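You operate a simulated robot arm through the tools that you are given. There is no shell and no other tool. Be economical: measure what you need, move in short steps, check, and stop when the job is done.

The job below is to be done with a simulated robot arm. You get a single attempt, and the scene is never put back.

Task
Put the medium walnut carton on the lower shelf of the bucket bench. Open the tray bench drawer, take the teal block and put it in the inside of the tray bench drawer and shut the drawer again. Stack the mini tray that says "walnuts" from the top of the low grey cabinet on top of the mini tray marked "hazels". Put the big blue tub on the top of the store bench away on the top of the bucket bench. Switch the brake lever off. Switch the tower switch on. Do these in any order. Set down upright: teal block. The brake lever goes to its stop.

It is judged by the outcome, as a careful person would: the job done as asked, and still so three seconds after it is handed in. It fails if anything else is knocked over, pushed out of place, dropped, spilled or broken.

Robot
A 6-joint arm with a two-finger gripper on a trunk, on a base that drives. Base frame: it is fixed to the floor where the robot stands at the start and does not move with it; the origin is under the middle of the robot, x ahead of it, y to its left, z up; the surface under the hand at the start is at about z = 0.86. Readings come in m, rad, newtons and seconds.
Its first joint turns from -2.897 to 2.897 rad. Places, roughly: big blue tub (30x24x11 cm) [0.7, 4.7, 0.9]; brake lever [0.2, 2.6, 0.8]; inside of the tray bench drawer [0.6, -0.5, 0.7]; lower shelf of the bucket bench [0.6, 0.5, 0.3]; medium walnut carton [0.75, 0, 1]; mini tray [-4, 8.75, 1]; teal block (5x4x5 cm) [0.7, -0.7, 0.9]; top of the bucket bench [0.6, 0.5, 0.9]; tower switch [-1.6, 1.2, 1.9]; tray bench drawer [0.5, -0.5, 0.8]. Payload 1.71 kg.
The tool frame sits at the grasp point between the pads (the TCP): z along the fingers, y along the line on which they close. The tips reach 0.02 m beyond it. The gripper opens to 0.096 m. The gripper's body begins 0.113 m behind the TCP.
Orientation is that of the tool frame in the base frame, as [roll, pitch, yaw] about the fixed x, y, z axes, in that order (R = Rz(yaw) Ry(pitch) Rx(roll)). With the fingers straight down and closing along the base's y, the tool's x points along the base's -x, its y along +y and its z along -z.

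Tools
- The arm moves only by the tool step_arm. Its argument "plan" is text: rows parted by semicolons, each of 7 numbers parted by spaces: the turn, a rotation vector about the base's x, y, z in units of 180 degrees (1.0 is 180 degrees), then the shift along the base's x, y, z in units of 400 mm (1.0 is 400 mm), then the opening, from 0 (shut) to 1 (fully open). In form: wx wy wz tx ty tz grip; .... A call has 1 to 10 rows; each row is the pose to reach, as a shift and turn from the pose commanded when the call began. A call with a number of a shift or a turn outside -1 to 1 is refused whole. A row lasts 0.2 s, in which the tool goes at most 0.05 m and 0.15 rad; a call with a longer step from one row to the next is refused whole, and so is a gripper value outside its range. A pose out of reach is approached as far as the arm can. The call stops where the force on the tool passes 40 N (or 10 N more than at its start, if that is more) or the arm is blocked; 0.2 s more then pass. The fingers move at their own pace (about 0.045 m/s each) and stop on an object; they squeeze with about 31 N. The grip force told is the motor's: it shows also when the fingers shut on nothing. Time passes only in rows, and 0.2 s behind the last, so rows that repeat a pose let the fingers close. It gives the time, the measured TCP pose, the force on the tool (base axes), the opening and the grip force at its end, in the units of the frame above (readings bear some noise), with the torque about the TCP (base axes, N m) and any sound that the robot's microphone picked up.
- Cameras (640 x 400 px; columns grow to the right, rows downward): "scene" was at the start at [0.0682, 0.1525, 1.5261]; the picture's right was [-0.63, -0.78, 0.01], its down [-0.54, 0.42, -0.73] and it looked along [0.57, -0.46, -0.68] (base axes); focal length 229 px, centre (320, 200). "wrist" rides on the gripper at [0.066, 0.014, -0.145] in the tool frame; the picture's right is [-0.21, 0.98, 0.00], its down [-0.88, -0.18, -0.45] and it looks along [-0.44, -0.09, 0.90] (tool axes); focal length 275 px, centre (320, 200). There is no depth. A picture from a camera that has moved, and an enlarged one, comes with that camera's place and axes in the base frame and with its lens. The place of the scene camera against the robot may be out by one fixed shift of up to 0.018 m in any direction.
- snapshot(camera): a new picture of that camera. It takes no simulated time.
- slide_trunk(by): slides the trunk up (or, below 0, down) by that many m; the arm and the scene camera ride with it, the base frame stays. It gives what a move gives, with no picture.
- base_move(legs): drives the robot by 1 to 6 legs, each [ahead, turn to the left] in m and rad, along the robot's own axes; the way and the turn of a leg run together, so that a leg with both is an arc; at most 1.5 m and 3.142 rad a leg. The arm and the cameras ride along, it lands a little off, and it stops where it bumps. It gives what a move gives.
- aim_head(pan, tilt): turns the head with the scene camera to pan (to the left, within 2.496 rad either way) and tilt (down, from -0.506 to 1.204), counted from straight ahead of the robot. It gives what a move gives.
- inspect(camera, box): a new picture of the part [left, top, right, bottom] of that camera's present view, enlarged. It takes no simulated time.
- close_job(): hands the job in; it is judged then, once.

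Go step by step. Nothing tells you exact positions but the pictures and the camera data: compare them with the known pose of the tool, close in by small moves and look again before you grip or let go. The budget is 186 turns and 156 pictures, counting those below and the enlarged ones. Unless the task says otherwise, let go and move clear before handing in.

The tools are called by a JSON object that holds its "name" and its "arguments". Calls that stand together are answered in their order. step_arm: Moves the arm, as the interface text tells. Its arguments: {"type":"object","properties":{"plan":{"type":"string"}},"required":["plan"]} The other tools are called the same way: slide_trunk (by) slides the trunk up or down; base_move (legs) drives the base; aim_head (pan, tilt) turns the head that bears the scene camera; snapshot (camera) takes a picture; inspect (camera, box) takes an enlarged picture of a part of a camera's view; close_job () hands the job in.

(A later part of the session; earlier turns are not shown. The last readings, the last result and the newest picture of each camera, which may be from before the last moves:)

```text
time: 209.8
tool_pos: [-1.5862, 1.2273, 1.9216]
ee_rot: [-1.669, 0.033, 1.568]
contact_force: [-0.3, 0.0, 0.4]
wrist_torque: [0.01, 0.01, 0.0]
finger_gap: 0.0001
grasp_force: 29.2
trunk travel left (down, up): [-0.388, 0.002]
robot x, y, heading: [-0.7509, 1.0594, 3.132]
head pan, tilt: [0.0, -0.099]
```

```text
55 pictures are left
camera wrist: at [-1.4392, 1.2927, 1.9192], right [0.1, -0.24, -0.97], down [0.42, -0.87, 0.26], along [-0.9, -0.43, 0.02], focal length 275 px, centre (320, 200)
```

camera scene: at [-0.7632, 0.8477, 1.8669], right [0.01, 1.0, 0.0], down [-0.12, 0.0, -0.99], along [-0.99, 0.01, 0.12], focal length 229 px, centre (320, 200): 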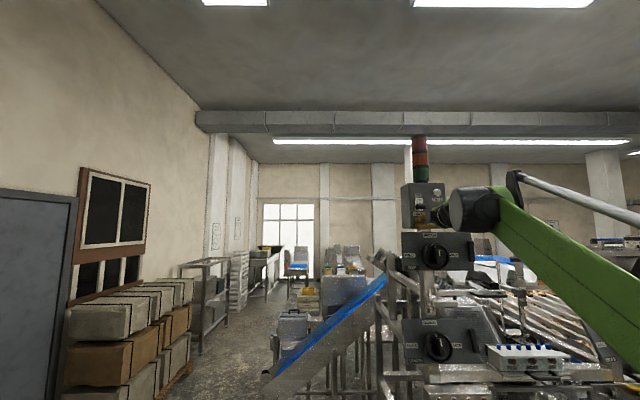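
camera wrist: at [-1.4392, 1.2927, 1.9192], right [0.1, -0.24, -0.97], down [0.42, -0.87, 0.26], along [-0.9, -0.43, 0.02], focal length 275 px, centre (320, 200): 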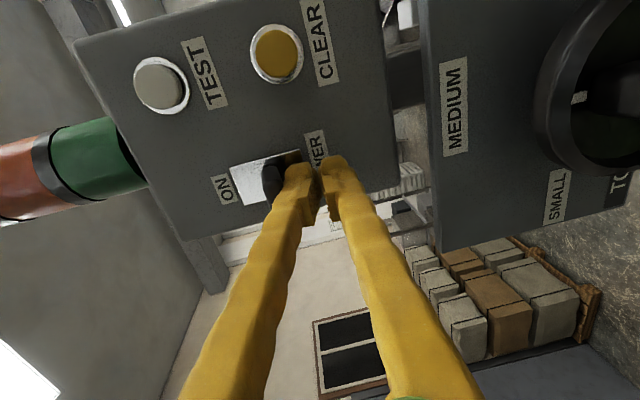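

The finger is now right under the lever. Lifting on.

{"name": "step_arm", "arguments": {"plan": "0 0 0 0 0 0.02 0; 0 0 0 0 0 0.04 0; 0 0 0 0 0 0.06 0; 0 0 0 0 0 0.08 0; 0 0 0 0 0 0.1 0"}}

{"name": "snapshot", "arguments": {"camera": "wrist"}}

```text
time: 210.6
tool_pos: [-1.5431, 1.2234, 1.9606]
ee_rot: [-1.652, 0.03, 1.569]
contact_force: [1.2, -0.6, 0.1]
wrist_torque: [0.0, -0.03, -0.1]
finger_gap: 0.0003
grasp_force: 29.5
trunk travel left (down, up): [-0.388, 0.002]
robot x, y, heading: [-0.7538, 1.0613, 3.128]
head pan, tilt: [0.0, -0.099]
stopped in row 3: the force on the tool passed its limit at 67 N (the readings are from after the stop); the commanded pose is now the measured one
```

```text
54 pictures are left
camera wrist: at [-1.3966, 1.2894, 1.9551], right [0.08, -0.23, -0.97], down [0.43, -0.87, 0.25], along [-0.9, -0.43, 0.03], focal length 275 px, centre (320, 200)
```

wrist: 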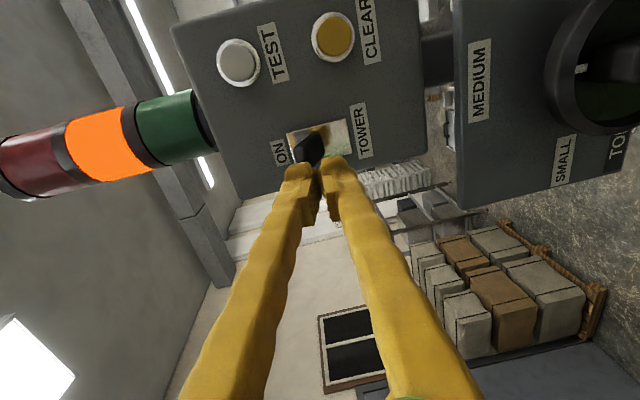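

The amber lamp is lit and the lever sits at the ON end. Retreating from the panel.

{"name": "step_arm", "arguments": {"plan": "0 0 0 0.08 0 -0.01 0; 0 0 0 0.2 0 -0.01 0; 0 0 0 0.32 0 -0.01 0; 0 0 0 0.42 0 -0.01 0"}}

{"name": "inspect", "arguments": {"camera": "scene", "box": [380, 130, 476, 190]}}

{"name": "base_move", "arguments": {"legs": [[-0.2, 0]]}}

{"name": "aim_head", "arguments": {"pan": -1.57, "tilt": 0.4}}

{"name": "snapshot", "arguments": {"camera": "scene"}}

```text
time: 211.6
tool_pos: [-1.3788, 1.2272, 1.9547]
ee_rot: [-1.653, 0.029, 1.571]
contact_force: [-0.5, -0.2, 0.3]
wrist_torque: [0.01, 0.04, -0.03]
finger_gap: 0.0001
grasp_force: 29.4
trunk travel left (down, up): [-0.388, 0.002]
robot x, y, heading: [-0.753, 1.0592, 3.138]
head pan, tilt: [0.0, -0.099]
```

```text
6.67 times, centred on (428, 160) of scene
camera zoom: at [-0.7936, 0.8458, 1.8661], right [0.01, 1.0, 0.0], down [-0.1, 0.0, -0.99], along [-0.99, 0.01, 0.1], focal length 1524 px, centre (-400, 467)
```

zoom: 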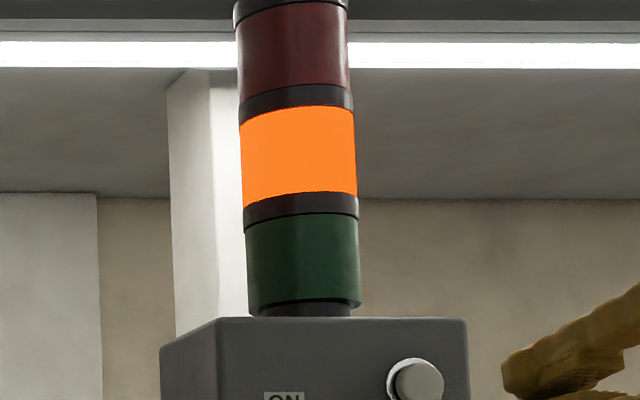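

```text
time: 213.6
tool_pos: [-1.2088, 1.2267, 1.9459]
ee_rot: [-1.668, 0.03, 1.569]
contact_force: [0.7, 0.2, 1.5]
wrist_torque: [0.02, -0.03, 0.01]
finger_gap: 0.0
grasp_force: 29.7
trunk travel left (down, up): [-0.388, 0.002]
robot x, y, heading: [-0.5523, 1.0614, 3.132]
head pan, tilt: [0.0, -0.099]
```

```text
time: 215.2
tool_pos: [-1.1728, 1.2276, 1.9568]
ee_rot: [-1.65, 0.029, 1.567]
contact_force: [-1.1, 0.4, -0.8]
wrist_torque: [-0.03, 0.06, 0.01]
finger_gap: 0.0001
grasp_force: 29.3
trunk travel left (down, up): [-0.388, 0.002]
robot x, y, heading: [-0.5496, 1.0594, 3.135]
head pan, tilt: [-1.571, 0.4]
```

```text
52 pictures are left
camera scene: at [-0.4869, 0.9368, 1.8195], right [1.0, -0.01, -0.01], down [-0.02, -0.39, -0.92], along [0.0, 0.92, -0.39], focal length 229 px, centre (320, 200)
```

scene: 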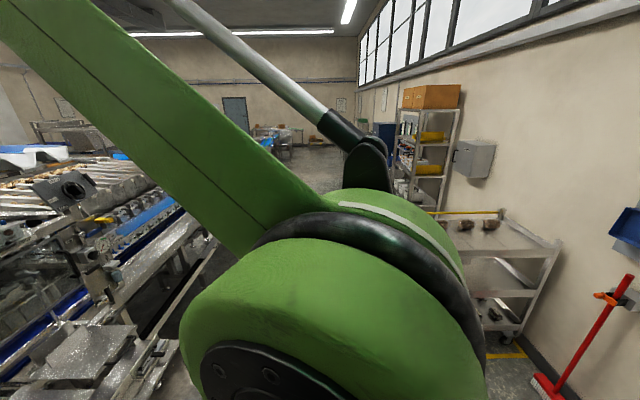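

The tower switch is on, lamp lit. Next I'll tuck the arm with the tool down and drive to the trolley for the brake lever at about (0.2, 2.6, 0.8).

{"name": "step_arm", "arguments": {"plan": "0 -0.046 0 0.03 -0.03 -0.08 0; 0 -0.092 0 0.06 -0.06 -0.16 0; 0 -0.138 0 0.09 -0.09 -0.24 0; 0 -0.184 0 0.12 -0.12 -0.32 0; 0 -0.23 0 0.15 -0.15 -0.4 0; 0 -0.276 0 0.18 -0.18 -0.48 0; 0 -0.322 0 0.2 -0.2 -0.56 0; 0 -0.368 0 0.2 -0.25 -0.64 0; 0 -0.414 0 0.2 -0.3 -0.72 0; 0 -0.46 0 0.2 -0.35 -0.8 0"}}

{"name": "base_move", "arguments": {"legs": [[0, -1.571], [1.3, 0], [0, -1.571]]}}

{"name": "slide_trunk", "arguments": {"by": -0.2}}

{"name": "aim_head", "arguments": {"pan": 0.1, "tilt": 0.75}}

{"name": "snapshot", "arguments": {"camera": "scene"}}

```text
time: 217.6
tool_pos: [-1.1529, 1.087, 1.6145]
ee_rot: [-3.127, 0.0, 1.542]
contact_force: [-0.3, 0.1, -0.4]
wrist_torque: [0.05, -0.01, -0.01]
finger_gap: 0.0
grasp_force: 29.4
trunk travel left (down, up): [-0.388, 0.002]
robot x, y, heading: [-0.5536, 1.0621, 3.13]
head pan, tilt: [-1.571, 0.4]
stopped in row 10: the arm was blocked; the commanded pose is now the measured one
```

```text
time: 238.3
tool_pos: [0.0313, 2.3346, 1.6218]
ee_rot: [-3.117, 0.0, -1.597]
contact_force: [-3.0, 0.9, 1.3]
wrist_torque: [-0.02, -0.38, 0.0]
finger_gap: 0.0
grasp_force: 29.5
trunk travel left (down, up): [-0.388, 0.002]
robot x, y, heading: [-0.5525, 2.376, -0.01]
head pan, tilt: [-1.571, 0.4]
```

```text
time: 240.4
tool_pos: [0.0285, 2.3346, 1.422]
ee_rot: [-3.117, -0.001, -1.597]
contact_force: [-1.4, -0.7, 0.9]
wrist_torque: [0.0, -0.21, 0.0]
finger_gap: 0.0001
grasp_force: 29.2
trunk travel left (down, up): [-0.188, 0.202]
robot x, y, heading: [-0.551, 2.3772, -0.01]
head pan, tilt: [-1.571, 0.4]
```

```text
time: 242.2
tool_pos: [0.009, 2.3353, 1.4295]
ee_rot: [-3.105, 0.0, -1.597]
contact_force: [-1.5, -0.2, 0.5]
wrist_torque: [0.02, -0.2, -0.02]
finger_gap: 0.0
grasp_force: 29.2
trunk travel left (down, up): [-0.188, 0.202]
robot x, y, heading: [-0.5509, 2.3774, -0.005]
head pan, tilt: [0.099, 0.75]
```

```text
51 pictures are left
camera scene: at [-0.4746, 2.5901, 1.5885], right [0.09, -1.0, 0.0], down [-0.69, -0.06, -0.73], along [0.72, 0.07, -0.69], focal length 229 px, centre (320, 200)
```

scene: 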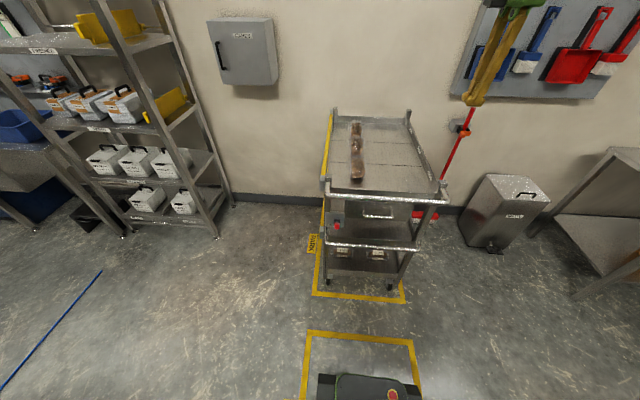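

{"name": "inspect", "arguments": {"camera": "scene", "box": [300, 170, 460, 270]}}

```text
4.00 times, centred on (380, 220) of scene
camera zoom: at [-0.4746, 2.5901, 1.5885], right [0.09, -1.0, 0.0], down [-0.69, -0.06, -0.73], along [0.72, 0.07, -0.69], focal length 914 px, centre (80, 120)
```

zoom: 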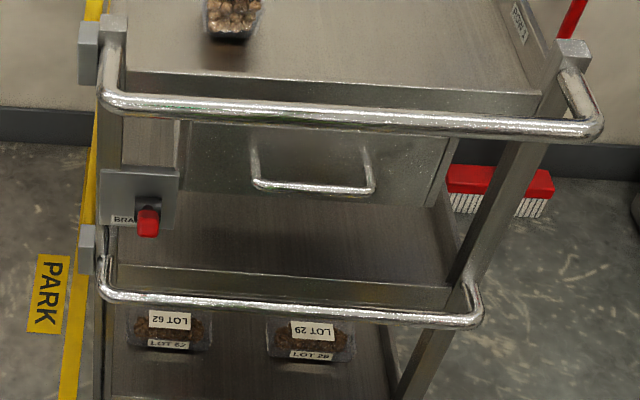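

{"name": "inspect", "arguments": {"camera": "scene", "box": [321, 208, 353, 234]}}

```text
15.38 times, centred on (337, 221) of scene
camera zoom: at [-0.4746, 2.5901, 1.5885], right [0.09, -1.0, 0.0], down [-0.69, -0.06, -0.73], along [0.72, 0.07, -0.69], focal length 3517 px, centre (58, -123)
```

zoom: 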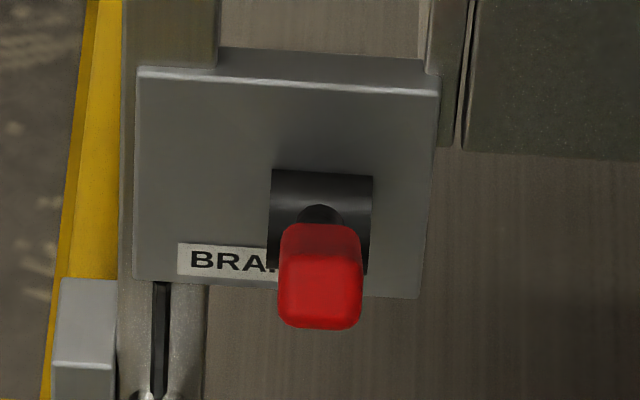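

The BRAKE box has a red lever at about (0.19, 2.58, 0.8). I'll back up, lower, and point the tool horizontally at it to read the labels with the wrist camera.

{"name": "base_move", "arguments": {"legs": [[-0.25, 0]]}}

{"name": "slide_trunk", "arguments": {"by": -0.18}}

{"name": "step_arm", "arguments": {"plan": "0 -0.046 0 0.03 0.04 -0.09 0; 0 -0.092 0 0.06 0.08 -0.18 0; 0 -0.138 0 0.09 0.12 -0.27 0; 0 -0.184 0 0.12 0.16 -0.36 0; 0 -0.23 0 0.15 0.2 -0.45 0; 0 -0.276 0 0.18 0.25 -0.54 0; 0 -0.322 0 0.21 0.3 -0.63 0; 0 -0.368 0 0.24 0.35 -0.72 0; 0 -0.414 0 0.27 0.4 -0.81 0; 0 -0.46 0 0.3 0.45 -0.9 0"}}

{"name": "snapshot", "arguments": {"camera": "wrist"}}

```text
time: 244.4
tool_pos: [-0.2411, 2.3382, 1.4296]
ee_rot: [-3.105, 0.0, -1.595]
contact_force: [-1.0, -0.2, -0.7]
wrist_torque: [-0.01, -0.09, -0.01]
finger_gap: 0.0
grasp_force: 29.0
trunk travel left (down, up): [-0.188, 0.202]
robot x, y, heading: [-0.7994, 2.3806, -0.007]
head pan, tilt: [0.099, 0.75]
```

```text
time: 246.4
tool_pos: [-0.2535, 2.3364, 1.2544]
ee_rot: [-3.095, 0.002, -1.596]
contact_force: [0.0, 0.7, 0.1]
wrist_torque: [-0.02, 0.0, 0.01]
finger_gap: 0.0
grasp_force: 29.4
trunk travel left (down, up): [-0.008, 0.382]
robot x, y, heading: [-0.7982, 2.3792, -0.009]
head pan, tilt: [0.099, 0.75]
```

```text
time: 248.6
tool_pos: [-0.1325, 2.5213, 0.8913]
ee_rot: [-1.652, 0.023, -1.572]
contact_force: [2.8, 0.5, -1.5]
wrist_torque: [-0.03, -0.24, -0.12]
finger_gap: 0.0002
grasp_force: 29.1
trunk travel left (down, up): [-0.008, 0.382]
robot x, y, heading: [-0.8003, 2.3802, -0.006]
head pan, tilt: [0.099, 0.75]
```

```text
48 pictures are left
camera wrist: at [-0.2767, 2.4546, 0.8871], right [-0.08, 0.23, -0.97], down [-0.43, 0.87, 0.24], along [0.9, 0.43, 0.03], focal length 275 px, centre (320, 200)
```

wrist: 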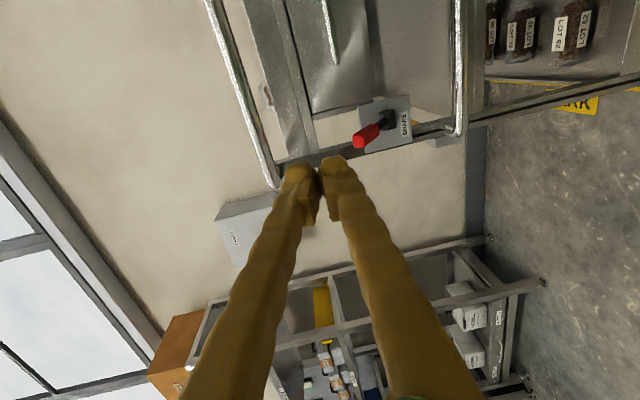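

{"name": "inspect", "arguments": {"camera": "wrist", "box": [336, 84, 432, 164]}}

```text
5.00 times, centred on (384, 124) of wrist
camera zoom: at [-0.2767, 2.4546, 0.8871], right [-0.08, 0.23, -0.97], down [-0.43, 0.87, 0.24], along [0.9, 0.43, 0.03], focal length 1376 px, centre (0, 580)
```

zoom: 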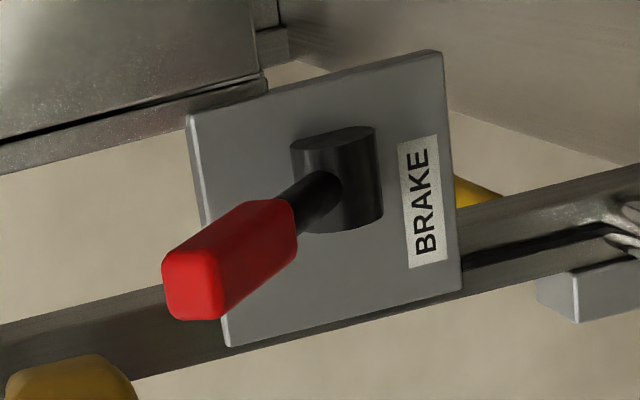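

The lever pivots at (0.255, 2.579, 0.745) and its red knob points up and out at about (0.17, 2.579, 0.815), so it's up (on). I'll come in above it between the handle bars and push down to its stop.

{"name": "step_arm", "arguments": {"plan": "0 0 0 0.06 0.07 -0.03 0; 0 0 0 0.12 0.145 -0.06 0; 0 0 0 0.23 0.145 -0.07 0; 0 0 0 0.34 0.145 -0.07 0; 0 0 0 0.45 0.145 -0.07 0; 0 0 0 0.56 0.145 -0.07 0; 0 0 0 0.66 0.145 -0.07 0; 0 0 0 0.74 0.145 -0.07 0"}}

{"name": "snapshot", "arguments": {"camera": "wrist"}}

```text
time: 250.4
tool_pos: [0.1627, 2.5773, 0.8652]
ee_rot: [-1.651, 0.025, -1.573]
contact_force: [0.1, 0.2, 0.3]
wrist_torque: [0.01, 0.02, 0.0]
finger_gap: 0.0003
grasp_force: 29.2
trunk travel left (down, up): [-0.008, 0.382]
robot x, y, heading: [-0.8, 2.3821, -0.009]
head pan, tilt: [0.099, 0.75]
```

```text
46 pictures are left
camera wrist: at [0.018, 2.5108, 0.8604], right [-0.08, 0.23, -0.97], down [-0.43, 0.87, 0.24], along [0.9, 0.43, 0.03], focal length 275 px, centre (320, 200)
```

wrist: 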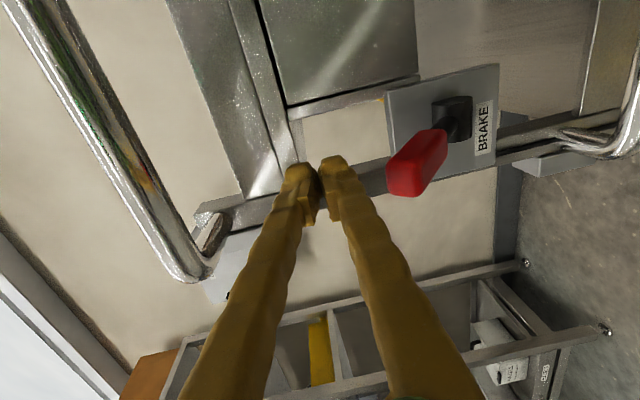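

The knob is directly below the fingertips. Pushing down in small steps.

{"name": "step_arm", "arguments": {"plan": "0 0 0 0.025 0 -0.04 0; 0 0 0 0.025 0 -0.08 0; 0 0 0 0.025 0 -0.12 0; 0 0 0 0.025 0 -0.16 0; 0 0 0 0.025 0 -0.2 0; 0 0 0 0.025 0 -0.24 0; 0 0 0 0.025 0 -0.28 0; 0 0 0 0.025 0 -0.32 0; 0 0 0 0.025 0 -0.36 0; 0 0 0 0.025 0 -0.4 0"}}

{"name": "snapshot", "arguments": {"camera": "wrist"}}

```text
time: 251.0
tool_pos: [0.1596, 2.5763, 0.854]
ee_rot: [-1.637, 0.021, -1.571]
contact_force: [-0.1, -0.1, 0.2]
wrist_torque: [0.01, 0.01, 0.05]
finger_gap: 0.0
grasp_force: 29.3
trunk travel left (down, up): [-0.008, 0.382]
robot x, y, heading: [-0.7977, 2.3785, -0.009]
head pan, tilt: [0.099, 0.75]
stopped in row 2: the force on the tool passed its limit at 63 N (the readings are from after the stop); the commanded pose is now the measured one
```

```text
45 pictures are left
camera wrist: at [0.0157, 2.5102, 0.848], right [-0.06, 0.23, -0.97], down [-0.43, 0.87, 0.23], along [0.9, 0.44, 0.04], focal length 275 px, centre (320, 200)
```

wrist: 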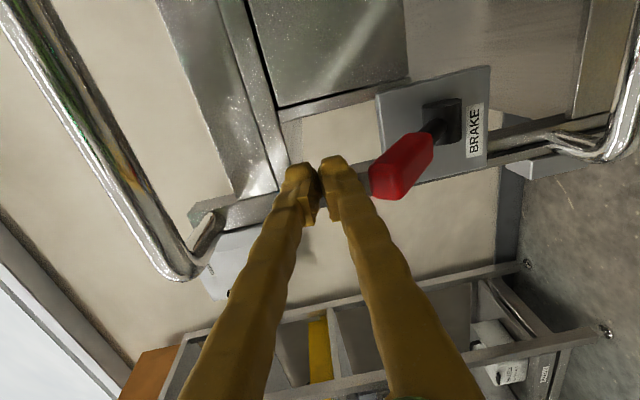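

The push stopped at first contact. I'll try again with much smaller steps.

{"name": "step_arm", "arguments": {"plan": "0 0 0 0.04 0 -0.02 0; 0 0 0 0.04 0 -0.03 0; 0 0 0 0.04 0 -0.04 0; 0 0 0 0.04 0 -0.05 0; 0 0 0 0.04 0 -0.06 0; 0 0 0 0.04 0 -0.07 0; 0 0 0 0.04 0 -0.08 0; 0 0 0 0.04 0 -0.09 0; 0 0 0 0.04 0 -0.1 0; 0 0 0 0.04 0 -0.11 0"}}

{"name": "snapshot", "arguments": {"camera": "wrist"}}

```text
time: 251.8
tool_pos: [0.1647, 2.576, 0.8553]
ee_rot: [-1.623, 0.02, -1.568]
contact_force: [-0.4, 0.8, 0.7]
wrist_torque: [0.0, -0.03, 0.0]
finger_gap: 0.0
grasp_force: 29.5
trunk travel left (down, up): [-0.008, 0.382]
robot x, y, heading: [-0.8006, 2.3815, -0.008]
head pan, tilt: [0.099, 0.75]
stopped in row 3: the force on the tool passed its limit at 47 N (the readings are from after the stop); the commanded pose is now the measured one
```

```text
44 pictures are left
camera wrist: at [0.0201, 2.5101, 0.8472], right [-0.05, 0.22, -0.97], down [-0.44, 0.87, 0.22], along [0.9, 0.44, 0.06], focal length 275 px, centre (320, 200)
```

wrist: 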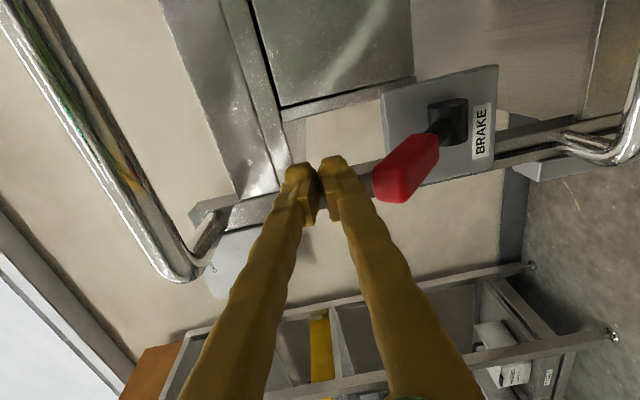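

The straight-down push probably jams by friction, since the lever's end moves on an arc. I'll follow the arc about the pivot, down and toward me.

{"name": "step_arm", "arguments": {"plan": "0 0 0 -0.005 0 -0.02 0; 0 0 0 -0.03 0 -0.05 0; 0 0 0 -0.058 0 -0.085 0; 0 0 0 -0.081 0 -0.123 0; 0 0 0 -0.098 0 -0.165 0; 0 0 0 -0.109 0 -0.208 0; 0 0 0 -0.1145 0 -0.25 0; 0 0 0 -0.114 0 -0.295 0; 0 0 0 -0.107 0 -0.337 0"}}

{"name": "snapshot", "arguments": {"camera": "wrist"}}

```text
time: 252.3
tool_pos: [0.144, 2.5752, 0.8563]
ee_rot: [-1.605, 0.016, -1.565]
contact_force: [0.2, -0.4, 0.7]
wrist_torque: [-0.02, -0.03, 0.0]
finger_gap: 0.0
grasp_force: 29.1
trunk travel left (down, up): [-0.008, 0.382]
robot x, y, heading: [-0.7986, 2.3828, -0.003]
head pan, tilt: [0.099, 0.75]
stopped in row 2: the force on the tool passed its limit at 58 N (the readings are from after the stop); the commanded pose is now the measured one
```

```text
43 pictures are left
camera wrist: at [0.0005, 2.5095, 0.8449], right [-0.04, 0.22, -0.97], down [-0.44, 0.87, 0.22], along [0.9, 0.44, 0.07], focal length 275 px, centre (320, 200)
```

wrist: 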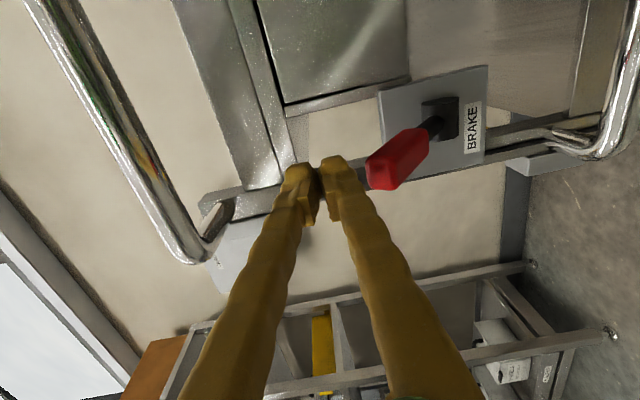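

It still won't go down, so it may already be at its lower end. I'll go underneath and try moving it up along the arc.

{"name": "step_arm", "arguments": {"plan": "0 0 0 -0.1 0 0 0; 0 0 0 -0.16 0 -0.06 0; 0 0 0 -0.16 0 -0.16 0; 0 0 0 -0.16 0 -0.255 0; 0 0 0 -0.08 0 -0.255 0; 0 0 0 0.02 0 -0.255 0; 0 0 0 0.07 0 -0.255 0"}}

{"name": "snapshot", "arguments": {"camera": "wrist"}}

```text
time: 253.9
tool_pos: [0.174, 2.5757, 0.753]
ee_rot: [-1.607, 0.016, -1.566]
contact_force: [-0.5, 0.3, 0.5]
wrist_torque: [-0.02, 0.02, 0.0]
finger_gap: 0.0
grasp_force: 29.9
trunk travel left (down, up): [-0.008, 0.382]
robot x, y, heading: [-0.8031, 2.383, -0.004]
head pan, tilt: [0.099, 0.75]
```

```text
42 pictures are left
camera wrist: at [0.0292, 2.51, 0.7422], right [-0.04, 0.22, -0.97], down [-0.44, 0.87, 0.22], along [0.9, 0.44, 0.07], focal length 275 px, centre (320, 200)
```

wrist: 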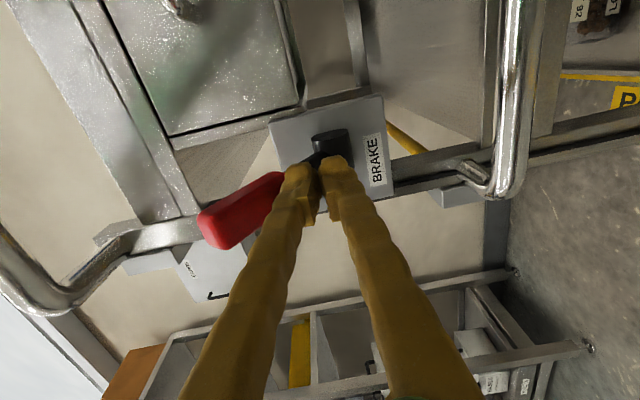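

{"name": "step_arm", "arguments": {"plan": "0 0 0 -0.05 0 0 0; 0 0 0 -0.05 0 0.04 0; 0 0 0 -0.05 0 0.075 0; 0 0 0 -0.043 0 0.092 0; 0 0 0 -0.0365 0 0.105 0; 0 0 0 -0.028 0 0.118 0; 0 0 0 -0.02 0 0.13 0"}}

{"name": "snapshot", "arguments": {"camera": "wrist"}}

```text
time: 255.6
tool_pos: [0.1651, 2.5756, 0.8057]
ee_rot: [-1.607, 0.017, -1.565]
contact_force: [-0.6, 0.8, -1.0]
wrist_torque: [0.01, 0.0, -0.01]
finger_gap: 0.0
grasp_force: 29.7
trunk travel left (down, up): [-0.008, 0.382]
robot x, y, heading: [-0.7995, 2.3797, -0.008]
head pan, tilt: [0.099, 0.75]
```

```text
41 pictures are left
camera wrist: at [0.0214, 2.509, 0.7945], right [-0.04, 0.22, -0.97], down [-0.44, 0.87, 0.22], along [0.9, 0.44, 0.07], focal length 275 px, centre (320, 200)
```

wrist: 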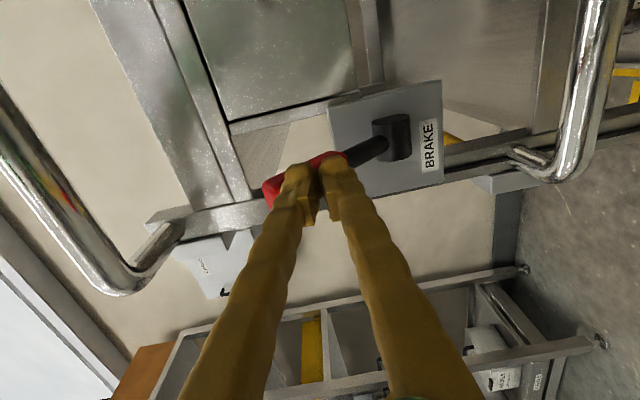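

The lever moves up freely, so its starting position was the lower stop and off must be the upper stop. Continuing along the arc until it stops.

{"name": "step_arm", "arguments": {"plan": "0 0 0 0.0105 0 0.011 0; 0 0 0 0.021 0 0.022 0; 0 0 0 0.032 0 0.033 0; 0 0 0 0.044 0 0.0425 0; 0 0 0 0.056 0 0.0515 0; 0 0 0 0.069 0 0.06 0; 0 0 0 0.082 0 0.068 0; 0 0 0 0.0955 0 0.075 0; 0 0 0 0.11 0 0.081 0; 0 0 0 0.124 0 0.086 0"}}

{"name": "snapshot", "arguments": {"camera": "wrist"}}

```text
time: 257.8
tool_pos: [0.215, 2.5756, 0.8404]
ee_rot: [-1.606, 0.018, -1.566]
contact_force: [0.3, -1.8, -0.6]
wrist_torque: [-0.01, 0.01, 0.0]
finger_gap: 0.0
grasp_force: 29.4
trunk travel left (down, up): [-0.008, 0.382]
robot x, y, heading: [-0.8004, 2.3838, -0.005]
head pan, tilt: [0.099, 0.75]
```

```text
40 pictures are left
camera wrist: at [0.0708, 2.5096, 0.8288], right [-0.04, 0.22, -0.97], down [-0.44, 0.87, 0.22], along [0.9, 0.44, 0.07], focal length 275 px, centre (320, 200)
```

wrist: 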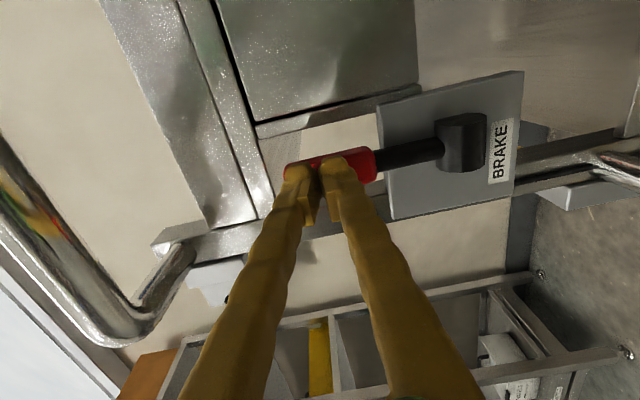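

The lever is nearly vertical and still free. Pushing on gently until the stop.

{"name": "step_arm", "arguments": {"plan": "0 0 0 0.0125 0 0.003 0; 0 0 0 0.025 0 0.006 0; 0 0 0 0.0375 0 0.008 0; 0 0 0 0.05 0 0.009 0; 0 0 0 0.0625 0 0.01 0; 0 0 0 0.075 0 0.01 0; 0 0 0 0.0875 0 0.009 0; 0 0 0 0.1 0 0.007 0; 0 0 0 0.1125 0 0.005 0; 0 0 0 0.125 0 0.002 0"}}

{"name": "snapshot", "arguments": {"camera": "wrist"}}

```text
time: 259.9
tool_pos: [0.2644, 2.5748, 0.8384]
ee_rot: [-1.606, 0.017, -1.564]
contact_force: [-1.2, -1.2, 0.3]
wrist_torque: [0.02, 0.01, -0.04]
finger_gap: 0.0002
grasp_force: 29.7
trunk travel left (down, up): [-0.008, 0.382]
robot x, y, heading: [-0.7991, 2.381, -0.011]
head pan, tilt: [0.099, 0.75]
```

```text
39 pictures are left
camera wrist: at [0.1207, 2.5092, 0.8289], right [-0.04, 0.22, -0.97], down [-0.44, 0.87, 0.22], along [0.9, 0.44, 0.07], focal length 275 px, centre (320, 200)
```

wrist: 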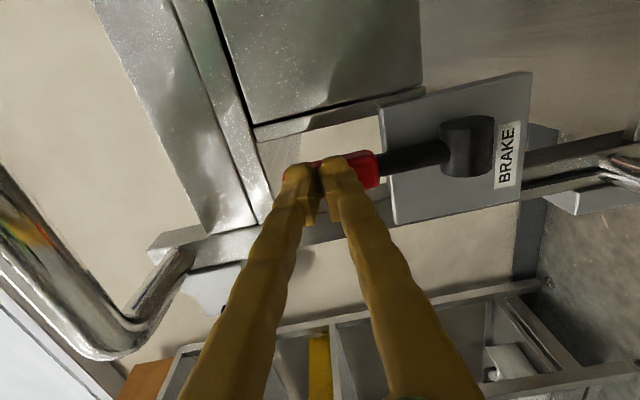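

The lever has reached its stop, but the last push may have rolled the trolley slightly. I'll back the fingers away and measure the trolley against the floor markings.

{"name": "step_arm", "arguments": {"plan": "0 0 0 -0.1 0 0 0; 0 0 0 -0.2 0 0 0; 0 0 0 -0.3 0 0 0; 0 0 0 -0.4 0 0 0; 0 0 0 -0.5 0 0 0"}}

{"name": "snapshot", "arguments": {"camera": "scene"}}

```text
time: 261.1
tool_pos: [0.0661, 2.5753, 0.8398]
ee_rot: [-1.609, 0.017, -1.568]
contact_force: [0.7, -0.3, -0.8]
wrist_torque: [0.0, -0.03, 0.01]
finger_gap: 0.0003
grasp_force: 29.4
trunk travel left (down, up): [-0.008, 0.382]
robot x, y, heading: [-0.8015, 2.3814, -0.004]
head pan, tilt: [0.099, 0.75]
```

```text
38 pictures are left
camera scene: at [-0.714, 2.5921, 1.408], right [0.09, -1.0, 0.0], down [-0.69, -0.06, -0.72], along [0.72, 0.07, -0.69], focal length 229 px, centre (320, 200)
```

scene: 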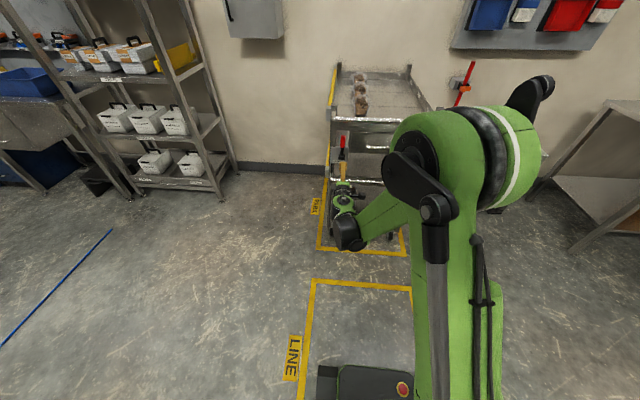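

{"name": "inspect", "arguments": {"camera": "scene", "box": [310, 195, 422, 265]}}

```text
5.71 times, centred on (366, 230) of scene
camera zoom: at [-0.714, 2.5921, 1.408], right [0.09, -1.0, 0.0], down [-0.69, -0.06, -0.72], along [0.72, 0.07, -0.69], focal length 1306 px, centre (57, 29)
```

zoom: 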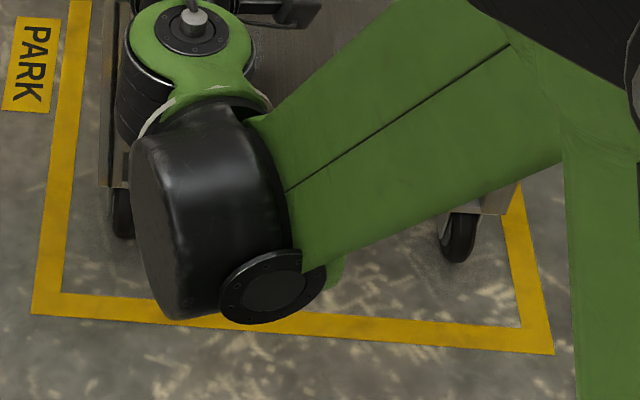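

Against the floor lines, the trolley rolled in about 4–5 cm once the brake released. I'll pull it back by its upper handle bar, now at about x 0.23, z 0.978, from the middle.

{"name": "step_arm", "arguments": {"plan": "0 0 0 0 -0.08 0.08 0.8; 0 0 0 0 -0.16 0.16 0.8; 0 0 0 0 -0.24 0.24 0.8; 0 0 0 0 -0.32 0.3 0.8; 0 0 0 0.02 -0.42 0.345 0.8; 0 0 0 0.08 -0.53 0.345 0.8; 0 0 0 0.16 -0.54 0.345 0.8; 0 0 0 0.24 -0.54 0.345 0.8"}}

{"name": "snapshot", "arguments": {"camera": "wrist"}}

```text
refused: row 6 steps farther than a row can; nothing moved
```

```text
36 pictures are left
camera wrist: at [-0.0792, 2.5091, 0.8298], right [-0.04, 0.22, -0.97], down [-0.44, 0.87, 0.22], along [0.9, 0.44, 0.07], focal length 275 px, centre (320, 200)
```

wrist: 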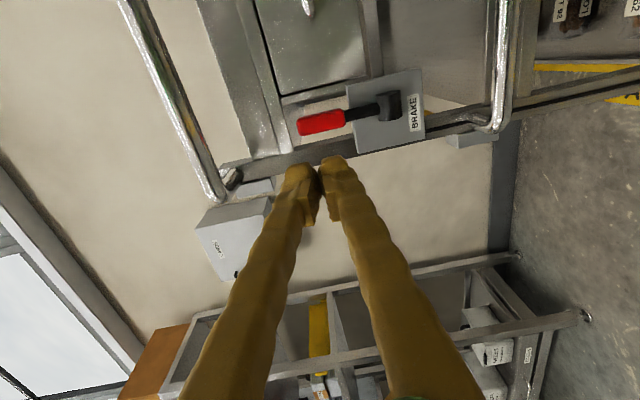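

{"name": "step_arm", "arguments": {"plan": "0 0 0 0 -0.08 0.08 0.8; 0 0 0 0 -0.16 0.16 0.8; 0 0 0 0 -0.24 0.24 0.8; 0 0 0 0 -0.32 0.3 0.8; 0 0 0 0.02 -0.42 0.345 0.8; 0 0 0 0.07 -0.52 0.345 0.8; 0 0 0 0.14 -0.54 0.345 0.8; 0 0 0 0.22 -0.54 0.345 0.8"}}

{"name": "snapshot", "arguments": {"camera": "wrist"}}

```text
time: 262.9
tool_pos: [0.153, 2.3608, 0.977]
ee_rot: [-1.616, -0.198, -1.571]
contact_force: [-0.8, 0.9, 0.9]
wrist_torque: [0.03, 0.1, -0.11]
finger_gap: 0.0768
grasp_force: 0.1
out of reach, approached as far as the arm can: row 6
trunk travel left (down, up): [-0.008, 0.382]
robot x, y, heading: [-0.8003, 2.378, -0.004]
head pan, tilt: [0.099, 0.75]
```

```text
35 pictures are left
camera wrist: at [0.0081, 2.2938, 0.9817], right [-0.04, 0.01, -1.0], down [-0.44, 0.9, 0.03], along [0.9, 0.44, -0.04], focal length 275 px, centre (320, 200)
```

wrist: 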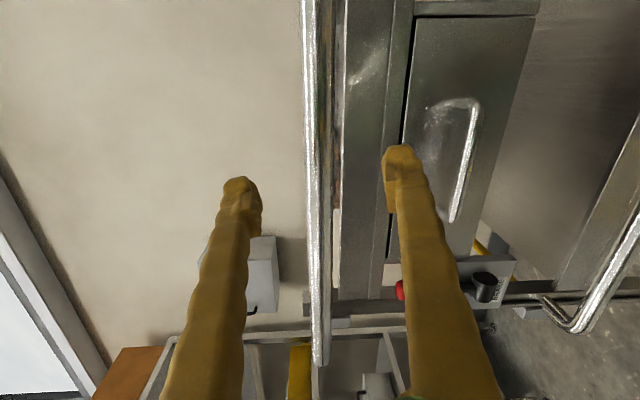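

The bar is centred between the open fingers. Advancing and closing on it.

{"name": "step_arm", "arguments": {"plan": "0 0 0 0.06 0 0 0.8; 0 0 0 0.12 0 0 0.8; 0 0 0 0.175 0 0 0.8; 0 0 0 0.175 0 0 0.3; 0 0 0 0.175 0 0 0; 0 0 0 0.175 0 0 0; 0 0 0 0.175 0 0 0"}}

{"name": "snapshot", "arguments": {"camera": "wrist"}}

```text
time: 264.6
tool_pos: [0.2249, 2.3637, 0.9744]
ee_rot: [-1.614, 0.018, -1.57]
contact_force: [-0.3, -1.4, 0.1]
wrist_torque: [-0.28, 0.26, 0.29]
finger_gap: 0.0217
grasp_force: 24.4
trunk travel left (down, up): [-0.008, 0.382]
robot x, y, heading: [-0.8004, 2.3776, -0.005]
head pan, tilt: [0.099, 0.75]
```

```text
34 pictures are left
camera wrist: at [0.08, 2.298, 0.9649], right [-0.04, 0.22, -0.97], down [-0.44, 0.87, 0.22], along [0.9, 0.44, 0.06], focal length 275 px, centre (320, 200)
```

wrist: 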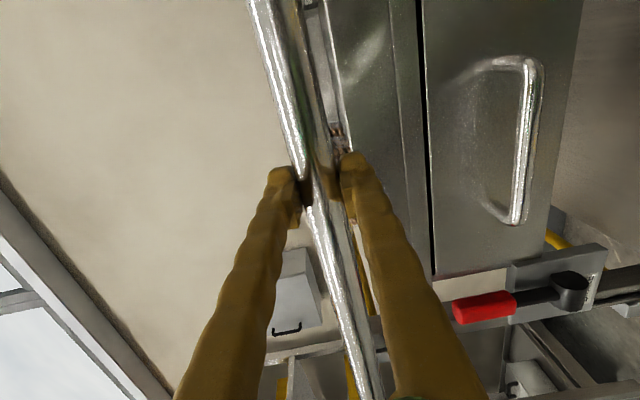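

The bar is gripped. Pulling the trolley back 4.5 cm gently, then releasing.

{"name": "step_arm", "arguments": {"plan": "0 0 0 -0.02 0 0 0; 0 0 0 -0.04 0 0 0; 0 0 0 -0.06 0 0 0; 0 0 0 -0.08 0 0 0; 0 0 0 -0.1 0 0 0; 0 0 0 -0.1125 0 0 0; 0 0 0 -0.1125 0 0 0"}}

{"name": "step_arm", "arguments": {"plan": "0 0 0 0 0 0 0.5; 0 0 0 0 0 0 0.8; 0 0 0 0 0 0 0.8; 0 0 0 -0.08 0 0 0.8; 0 0 0 -0.18 0 0 0.8; 0 0 0 -0.28 0 0 0.8; 0 0 0 -0.38 0 0 0.5"}}

{"name": "inspect", "arguments": {"camera": "scene", "box": [310, 195, 422, 265]}}

```text
time: 266.1
tool_pos: [0.1789, 2.3623, 0.9746]
ee_rot: [-1.613, 0.017, -1.57]
contact_force: [-3.0, 4.3, -0.2]
wrist_torque: [-0.41, 0.31, 0.26]
finger_gap: 0.0215
grasp_force: 31.3
trunk travel left (down, up): [-0.008, 0.382]
robot x, y, heading: [-0.7998, 2.3787, -0.004]
head pan, tilt: [0.099, 0.75]
```

```text
time: 267.8
tool_pos: [0.0257, 2.3631, 0.9776]
ee_rot: [-1.608, 0.02, -1.57]
contact_force: [0.3, 0.4, -0.5]
wrist_torque: [0.0, -0.06, -0.01]
finger_gap: 0.048
grasp_force: 0.1
trunk travel left (down, up): [-0.008, 0.382]
robot x, y, heading: [-0.8012, 2.3778, -0.009]
head pan, tilt: [0.099, 0.75]
```

```text
5.71 times, centred on (366, 230) of scene
camera zoom: at [-0.7139, 2.592, 1.408], right [0.09, -1.0, 0.0], down [-0.69, -0.06, -0.72], along [0.72, 0.07, -0.69], focal length 1306 px, centre (57, 29)
```

zoom: 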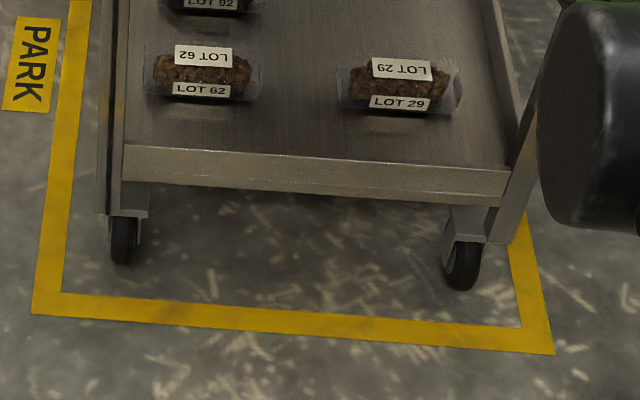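

The trolley is back in its original place to within measurement. Now I'll tuck the arm and drive to the store bench for the blue tub at about (0.7, 4.7).

{"name": "step_arm", "arguments": {"plan": "0 0.046 0 0 0 0.08 0.5; 0 0.092 0 0 0 0.16 0.5; 0 0.138 0 0 0 0.24 0.5; 0 0.184 0 -0.03 0 0.32 0.5; 0 0.23 0 -0.06 0 0.4 0.5; 0 0.276 0 -0.09 0 0.48 0.5; 0 0.322 0 -0.12 0 0.56 0.5; 0 0.368 0 -0.15 0 0.64 0.5; 0 0.414 0 -0.18 0 0.72 0.5; 0 0.46 0 -0.21 0 0.78 0.5"}}

{"name": "slide_trunk", "arguments": {"by": 0.13}}

{"name": "base_move", "arguments": {"legs": [[0.2, 0], [0, 1.571], [1.1, 0], [1.1, 0], [0, -1.571]]}}

{"name": "aim_head", "arguments": {"pan": 0.0, "tilt": 0.6}}

{"name": "snapshot", "arguments": {"camera": "scene"}}

```text
time: 269.9
tool_pos: [-0.0601, 2.3602, 1.2903]
ee_rot: [-3.052, 0.006, -1.588]
contact_force: [-0.8, 0.0, 0.2]
wrist_torque: [0.03, -0.09, 0.01]
finger_gap: 0.0481
grasp_force: 0.0
trunk travel left (down, up): [-0.008, 0.382]
robot x, y, heading: [-0.8009, 2.3798, -0.007]
head pan, tilt: [0.099, 0.75]
```

```text
time: 271.5
tool_pos: [-0.0575, 2.3597, 1.4207]
ee_rot: [-3.05, 0.007, -1.589]
contact_force: [0.3, -0.1, 0.5]
wrist_torque: [-0.01, -0.02, -0.04]
finger_gap: 0.0479
grasp_force: 0.1
trunk travel left (down, up): [-0.138, 0.252]
robot x, y, heading: [-0.8018, 2.3783, -0.008]
head pan, tilt: [0.099, 0.75]
```

```text
time: 299.7
tool_pos: [0.1702, 4.5481, 1.4209]
ee_rot: [-3.053, 0.007, -1.598]
contact_force: [-0.3, -0.1, 0.1]
wrist_torque: [0.0, 0.02, -0.02]
finger_gap: 0.0479
grasp_force: 0.0
trunk travel left (down, up): [-0.138, 0.252]
robot x, y, heading: [-0.5727, 4.5769, -0.017]
head pan, tilt: [0.099, 0.75]
```

```text
time: 300.4
tool_pos: [0.1425, 4.5486, 1.434]
ee_rot: [-3.031, 0.007, -1.597]
contact_force: [-1.7, 0.5, 0.3]
wrist_torque: [0.0, -0.14, 0.01]
finger_gap: 0.0481
grasp_force: 0.0
trunk travel left (down, up): [-0.138, 0.252]
robot x, y, heading: [-0.5723, 4.5822, -0.016]
head pan, tilt: [0.0, 0.6]
```

```text
32 pictures are left
camera scene: at [-0.4849, 4.7835, 1.5513], right [-0.02, -1.0, 0.0], down [-0.57, 0.01, -0.82], along [0.82, -0.01, -0.57], focal length 229 px, centre (320, 200)
```

scene: 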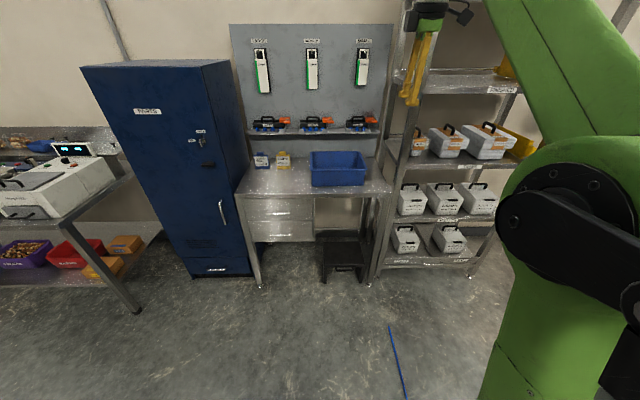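

The blue tub sits on the store bench, spanning y 4.51–4.81 with its front at about x 0.64. I'll drive in and view it from the wrist.

{"name": "base_move", "arguments": {"legs": [[0.42, 0.02]]}}

{"name": "step_arm", "arguments": {"plan": "0 0.012 0 0 0.06 -0.1 0.7; 0 0.024 0 0 0.12 -0.2 0.7; 0 0.036 0 0 0.2 -0.3 0.7; 0 0.036 0 0 0.28 -0.38 0.7"}}

{"name": "snapshot", "arguments": {"camera": "wrist"}}

```text
time: 303.7
tool_pos: [0.5676, 4.5628, 1.4314]
ee_rot: [-3.037, 0.006, -1.575]
contact_force: [0.2, -0.6, -0.3]
wrist_torque: [-0.03, -0.03, 0.0]
finger_gap: 0.048
grasp_force: 0.0
trunk travel left (down, up): [-0.138, 0.252]
robot x, y, heading: [-0.153, 4.5795, 0.007]
head pan, tilt: [0.0, 0.6]
```

```text
refused: row 3 steps farther than a row can; nothing moved
```

```text
31 pictures are left
camera wrist: at [0.5403, 4.4961, 1.5723], right [-0.97, 0.21, -0.1], down [0.14, 0.87, 0.47], along [0.19, 0.44, -0.88], focal length 275 px, centre (320, 200)
```

wrist: 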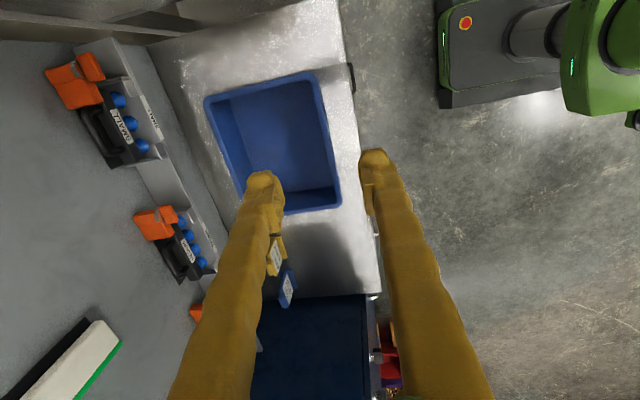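

The tub rim spans x 0.62–0.86, y 4.515–4.82, at z≈0.97. I'll go above the middle of the front wall.

{"name": "step_arm", "arguments": {"plan": "0 0.004 0 0.019 0.0325 -0.11 0.6; 0 0.008 0 0.038 0.065 -0.22 0.6; 0 0.012 0 0.057 0.0975 -0.33 0.6; 0 0.016 0 0.076 0.13 -0.44 0.6; 0 0.02 0 0.095 0.1625 -0.55 0.6; 0 0.024 0 0.114 0.195 -0.66 0.6; 0 0.029 0 0.133 0.2275 -0.77 0.6; 0 0.033 0 0.152 0.26 -0.87 0.6"}}

{"name": "snapshot", "arguments": {"camera": "wrist"}}

```text
time: 305.5
tool_pos: [0.6079, 4.6662, 1.0922]
ee_rot: [-3.125, 0.006, -1.576]
contact_force: [-0.7, 0.5, 0.6]
wrist_torque: [0.04, -0.01, -0.05]
finger_gap: 0.0575
grasp_force: 0.1
trunk travel left (down, up): [-0.138, 0.252]
robot x, y, heading: [-0.1534, 4.5788, 0.006]
head pan, tilt: [0.0, 0.6]
```

```text
30 pictures are left
camera wrist: at [0.5925, 4.5999, 1.236], right [-0.98, 0.21, -0.01], down [0.18, 0.87, 0.45], along [0.11, 0.44, -0.89], focal length 275 px, centre (320, 200)
```

wrist: 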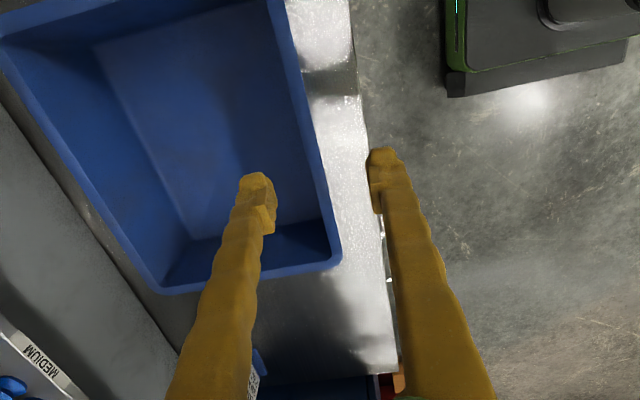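

Rim centre is at x≈0.617, with the wall sloping in below. Descending so the fingers straddle the wall deeply, then closing.

{"name": "step_arm", "arguments": {"plan": "0 0.004 0 0.04 0 -0.08 0.6; 0 0.004 0 0.042 0 -0.18 0.6; 0 0.004 0 0.042 0 -0.28 0.6; 0 0.004 0 0.042 0 -0.38 0.6; 0 0.004 0 0.042 0 -0.47 0.6; 0 0.004 0 0.042 0 -0.47 0; 0 0.004 0 0.042 0 -0.47 0; 0 0.004 0 0.042 0 -0.47 0; 0 0.004 0 0.042 0 -0.47 0"}}

{"name": "snapshot", "arguments": {"camera": "wrist"}}

```text
time: 307.5
tool_pos: [0.6231, 4.6672, 0.9037]
ee_rot: [-3.139, 0.006, -1.573]
contact_force: [0.1, 0.0, -0.1]
wrist_torque: [0.01, 0.03, 0.09]
finger_gap: 0.0056
grasp_force: 26.9
trunk travel left (down, up): [-0.138, 0.252]
robot x, y, heading: [-0.1525, 4.5795, 0.004]
head pan, tilt: [0.0, 0.6]
```

```text
29 pictures are left
camera wrist: at [0.6097, 4.5996, 1.0478], right [-0.98, 0.21, 0.0], down [0.19, 0.87, 0.45], along [0.1, 0.44, -0.89], focal length 275 px, centre (320, 200)
```

wrist: 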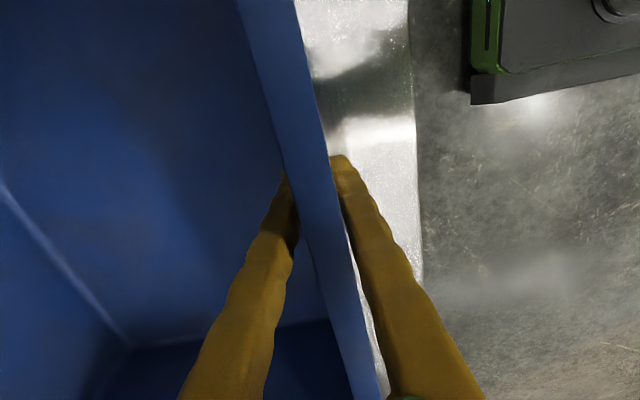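

The front wall is gripped deeply, with a 5.6 mm gap. Test lift of 6 cm.

{"name": "step_arm", "arguments": {"plan": "0 0 0 0 0 0.03 0; 0 0 0 0 0 0.07 0; 0 0 0 0 0 0.11 0; 0 0 0 0 0 0.15 0"}}

{"name": "snapshot", "arguments": {"camera": "wrist"}}

```text
time: 308.5
tool_pos: [0.625, 4.6662, 0.9642]
ee_rot: [-3.136, 0.007, -1.574]
contact_force: [0.2, 0.2, -4.5]
wrist_torque: [0.0, 0.6, 0.02]
finger_gap: 0.0063
grasp_force: 30.6
trunk travel left (down, up): [-0.138, 0.252]
robot x, y, heading: [-0.1526, 4.5799, 0.009]
head pan, tilt: [0.0, 0.6]
```

```text
28 pictures are left
camera wrist: at [0.6108, 4.5997, 1.1081], right [-0.98, 0.21, 0.0], down [0.19, 0.87, 0.45], along [0.1, 0.44, -0.89], focal length 275 px, centre (320, 200)
```

wrist: 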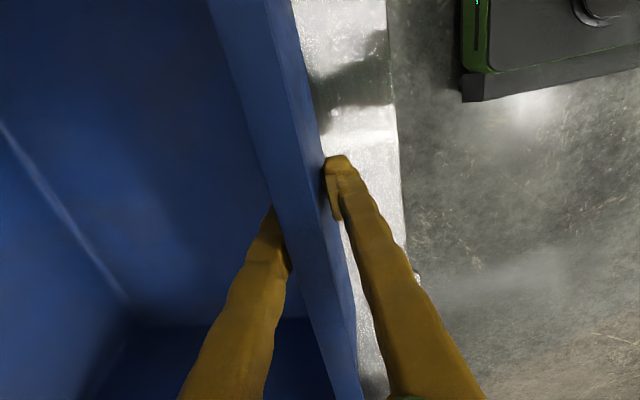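

It holds: 0.46 kg with a modest tilt. I'll lift a bit more, then reverse off the bench before raising it to carry height.

{"name": "step_arm", "arguments": {"plan": "0 0 0 0 0 0.06 0; 0 0 0 0 0 0.12 0; 0 0 0 0 0 0.18 0"}}

{"name": "base_move", "arguments": {"legs": [[-0.45, 0]]}}

{"name": "snapshot", "arguments": {"camera": "scene"}}

```text
time: 309.3
tool_pos: [0.6242, 4.6654, 1.0373]
ee_rot: [-3.139, 0.007, -1.575]
contact_force: [0.1, -0.2, -4.5]
wrist_torque: [-0.04, 0.55, 0.0]
finger_gap: 0.0058
grasp_force: 31.2
trunk travel left (down, up): [-0.138, 0.252]
robot x, y, heading: [-0.1503, 4.5746, 0.01]
head pan, tilt: [0.0, 0.6]
```

```text
time: 312.9
tool_pos: [0.1721, 4.6649, 1.0359]
ee_rot: [-3.137, 0.008, -1.574]
contact_force: [0.3, 0.4, -4.4]
wrist_torque: [0.01, 0.52, -0.05]
finger_gap: 0.0057
grasp_force: 31.1
trunk travel left (down, up): [-0.138, 0.252]
robot x, y, heading: [-0.6044, 4.5753, 0.011]
head pan, tilt: [0.0, 0.6]
```

```text
27 pictures are left
camera scene: at [-0.5142, 4.78, 1.5508], right [0.01, -1.0, 0.0], down [-0.58, -0.01, -0.82], along [0.82, 0.01, -0.58], focal length 229 px, centre (320, 200)
```

scene: 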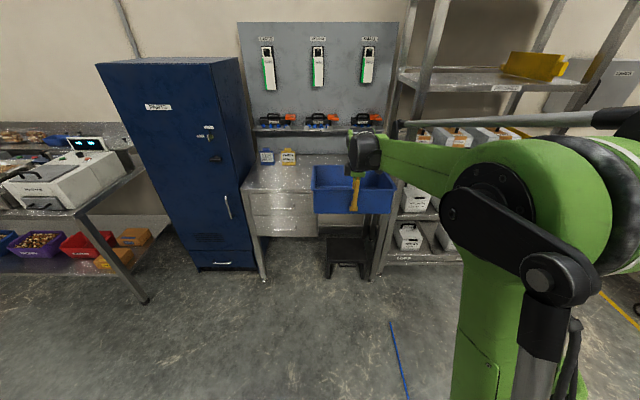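

The tub is held nearly level. I'll raise it, turn left, reverse along the aisle to y≈0.26, and turn back to face the bucket bench.

{"name": "step_arm", "arguments": {"plan": "0 0 0 0 0 0.06 0; 0 0 0 0 0 0.12 0; 0 0 0 0 0 0.18 0; 0 0 0 0 0 0.24 0; 0 0 0 0 0 0.3 0"}}

{"name": "base_move", "arguments": {"legs": [[0, 1.56], [-1.44, 0], [-1.44, 0], [-1.44, 0]]}}

```text
time: 314.1
tool_pos: [0.1572, 4.664, 1.1678]
ee_rot: [-3.126, 0.006, -1.573]
contact_force: [0.1, -0.4, -3.9]
wrist_torque: [0.0, 0.54, -0.02]
finger_gap: 0.0062
grasp_force: 31.4
trunk travel left (down, up): [-0.138, 0.252]
robot x, y, heading: [-0.6056, 4.5713, 0.006]
head pan, tilt: [0.0, 0.6]
```

```text
time: 348.5
tool_pos: [-0.7445, 1.0078, 1.1674]
ee_rot: [-3.125, 0.007, -0.012]
contact_force: [0.0, 0.0, -3.6]
wrist_torque: [-0.51, 0.0, 0.01]
finger_gap: 0.0058
grasp_force: 30.7
trunk travel left (down, up): [-0.138, 0.252]
robot x, y, heading: [-0.6616, 0.2417, 1.568]
head pan, tilt: [0.0, 0.6]
```

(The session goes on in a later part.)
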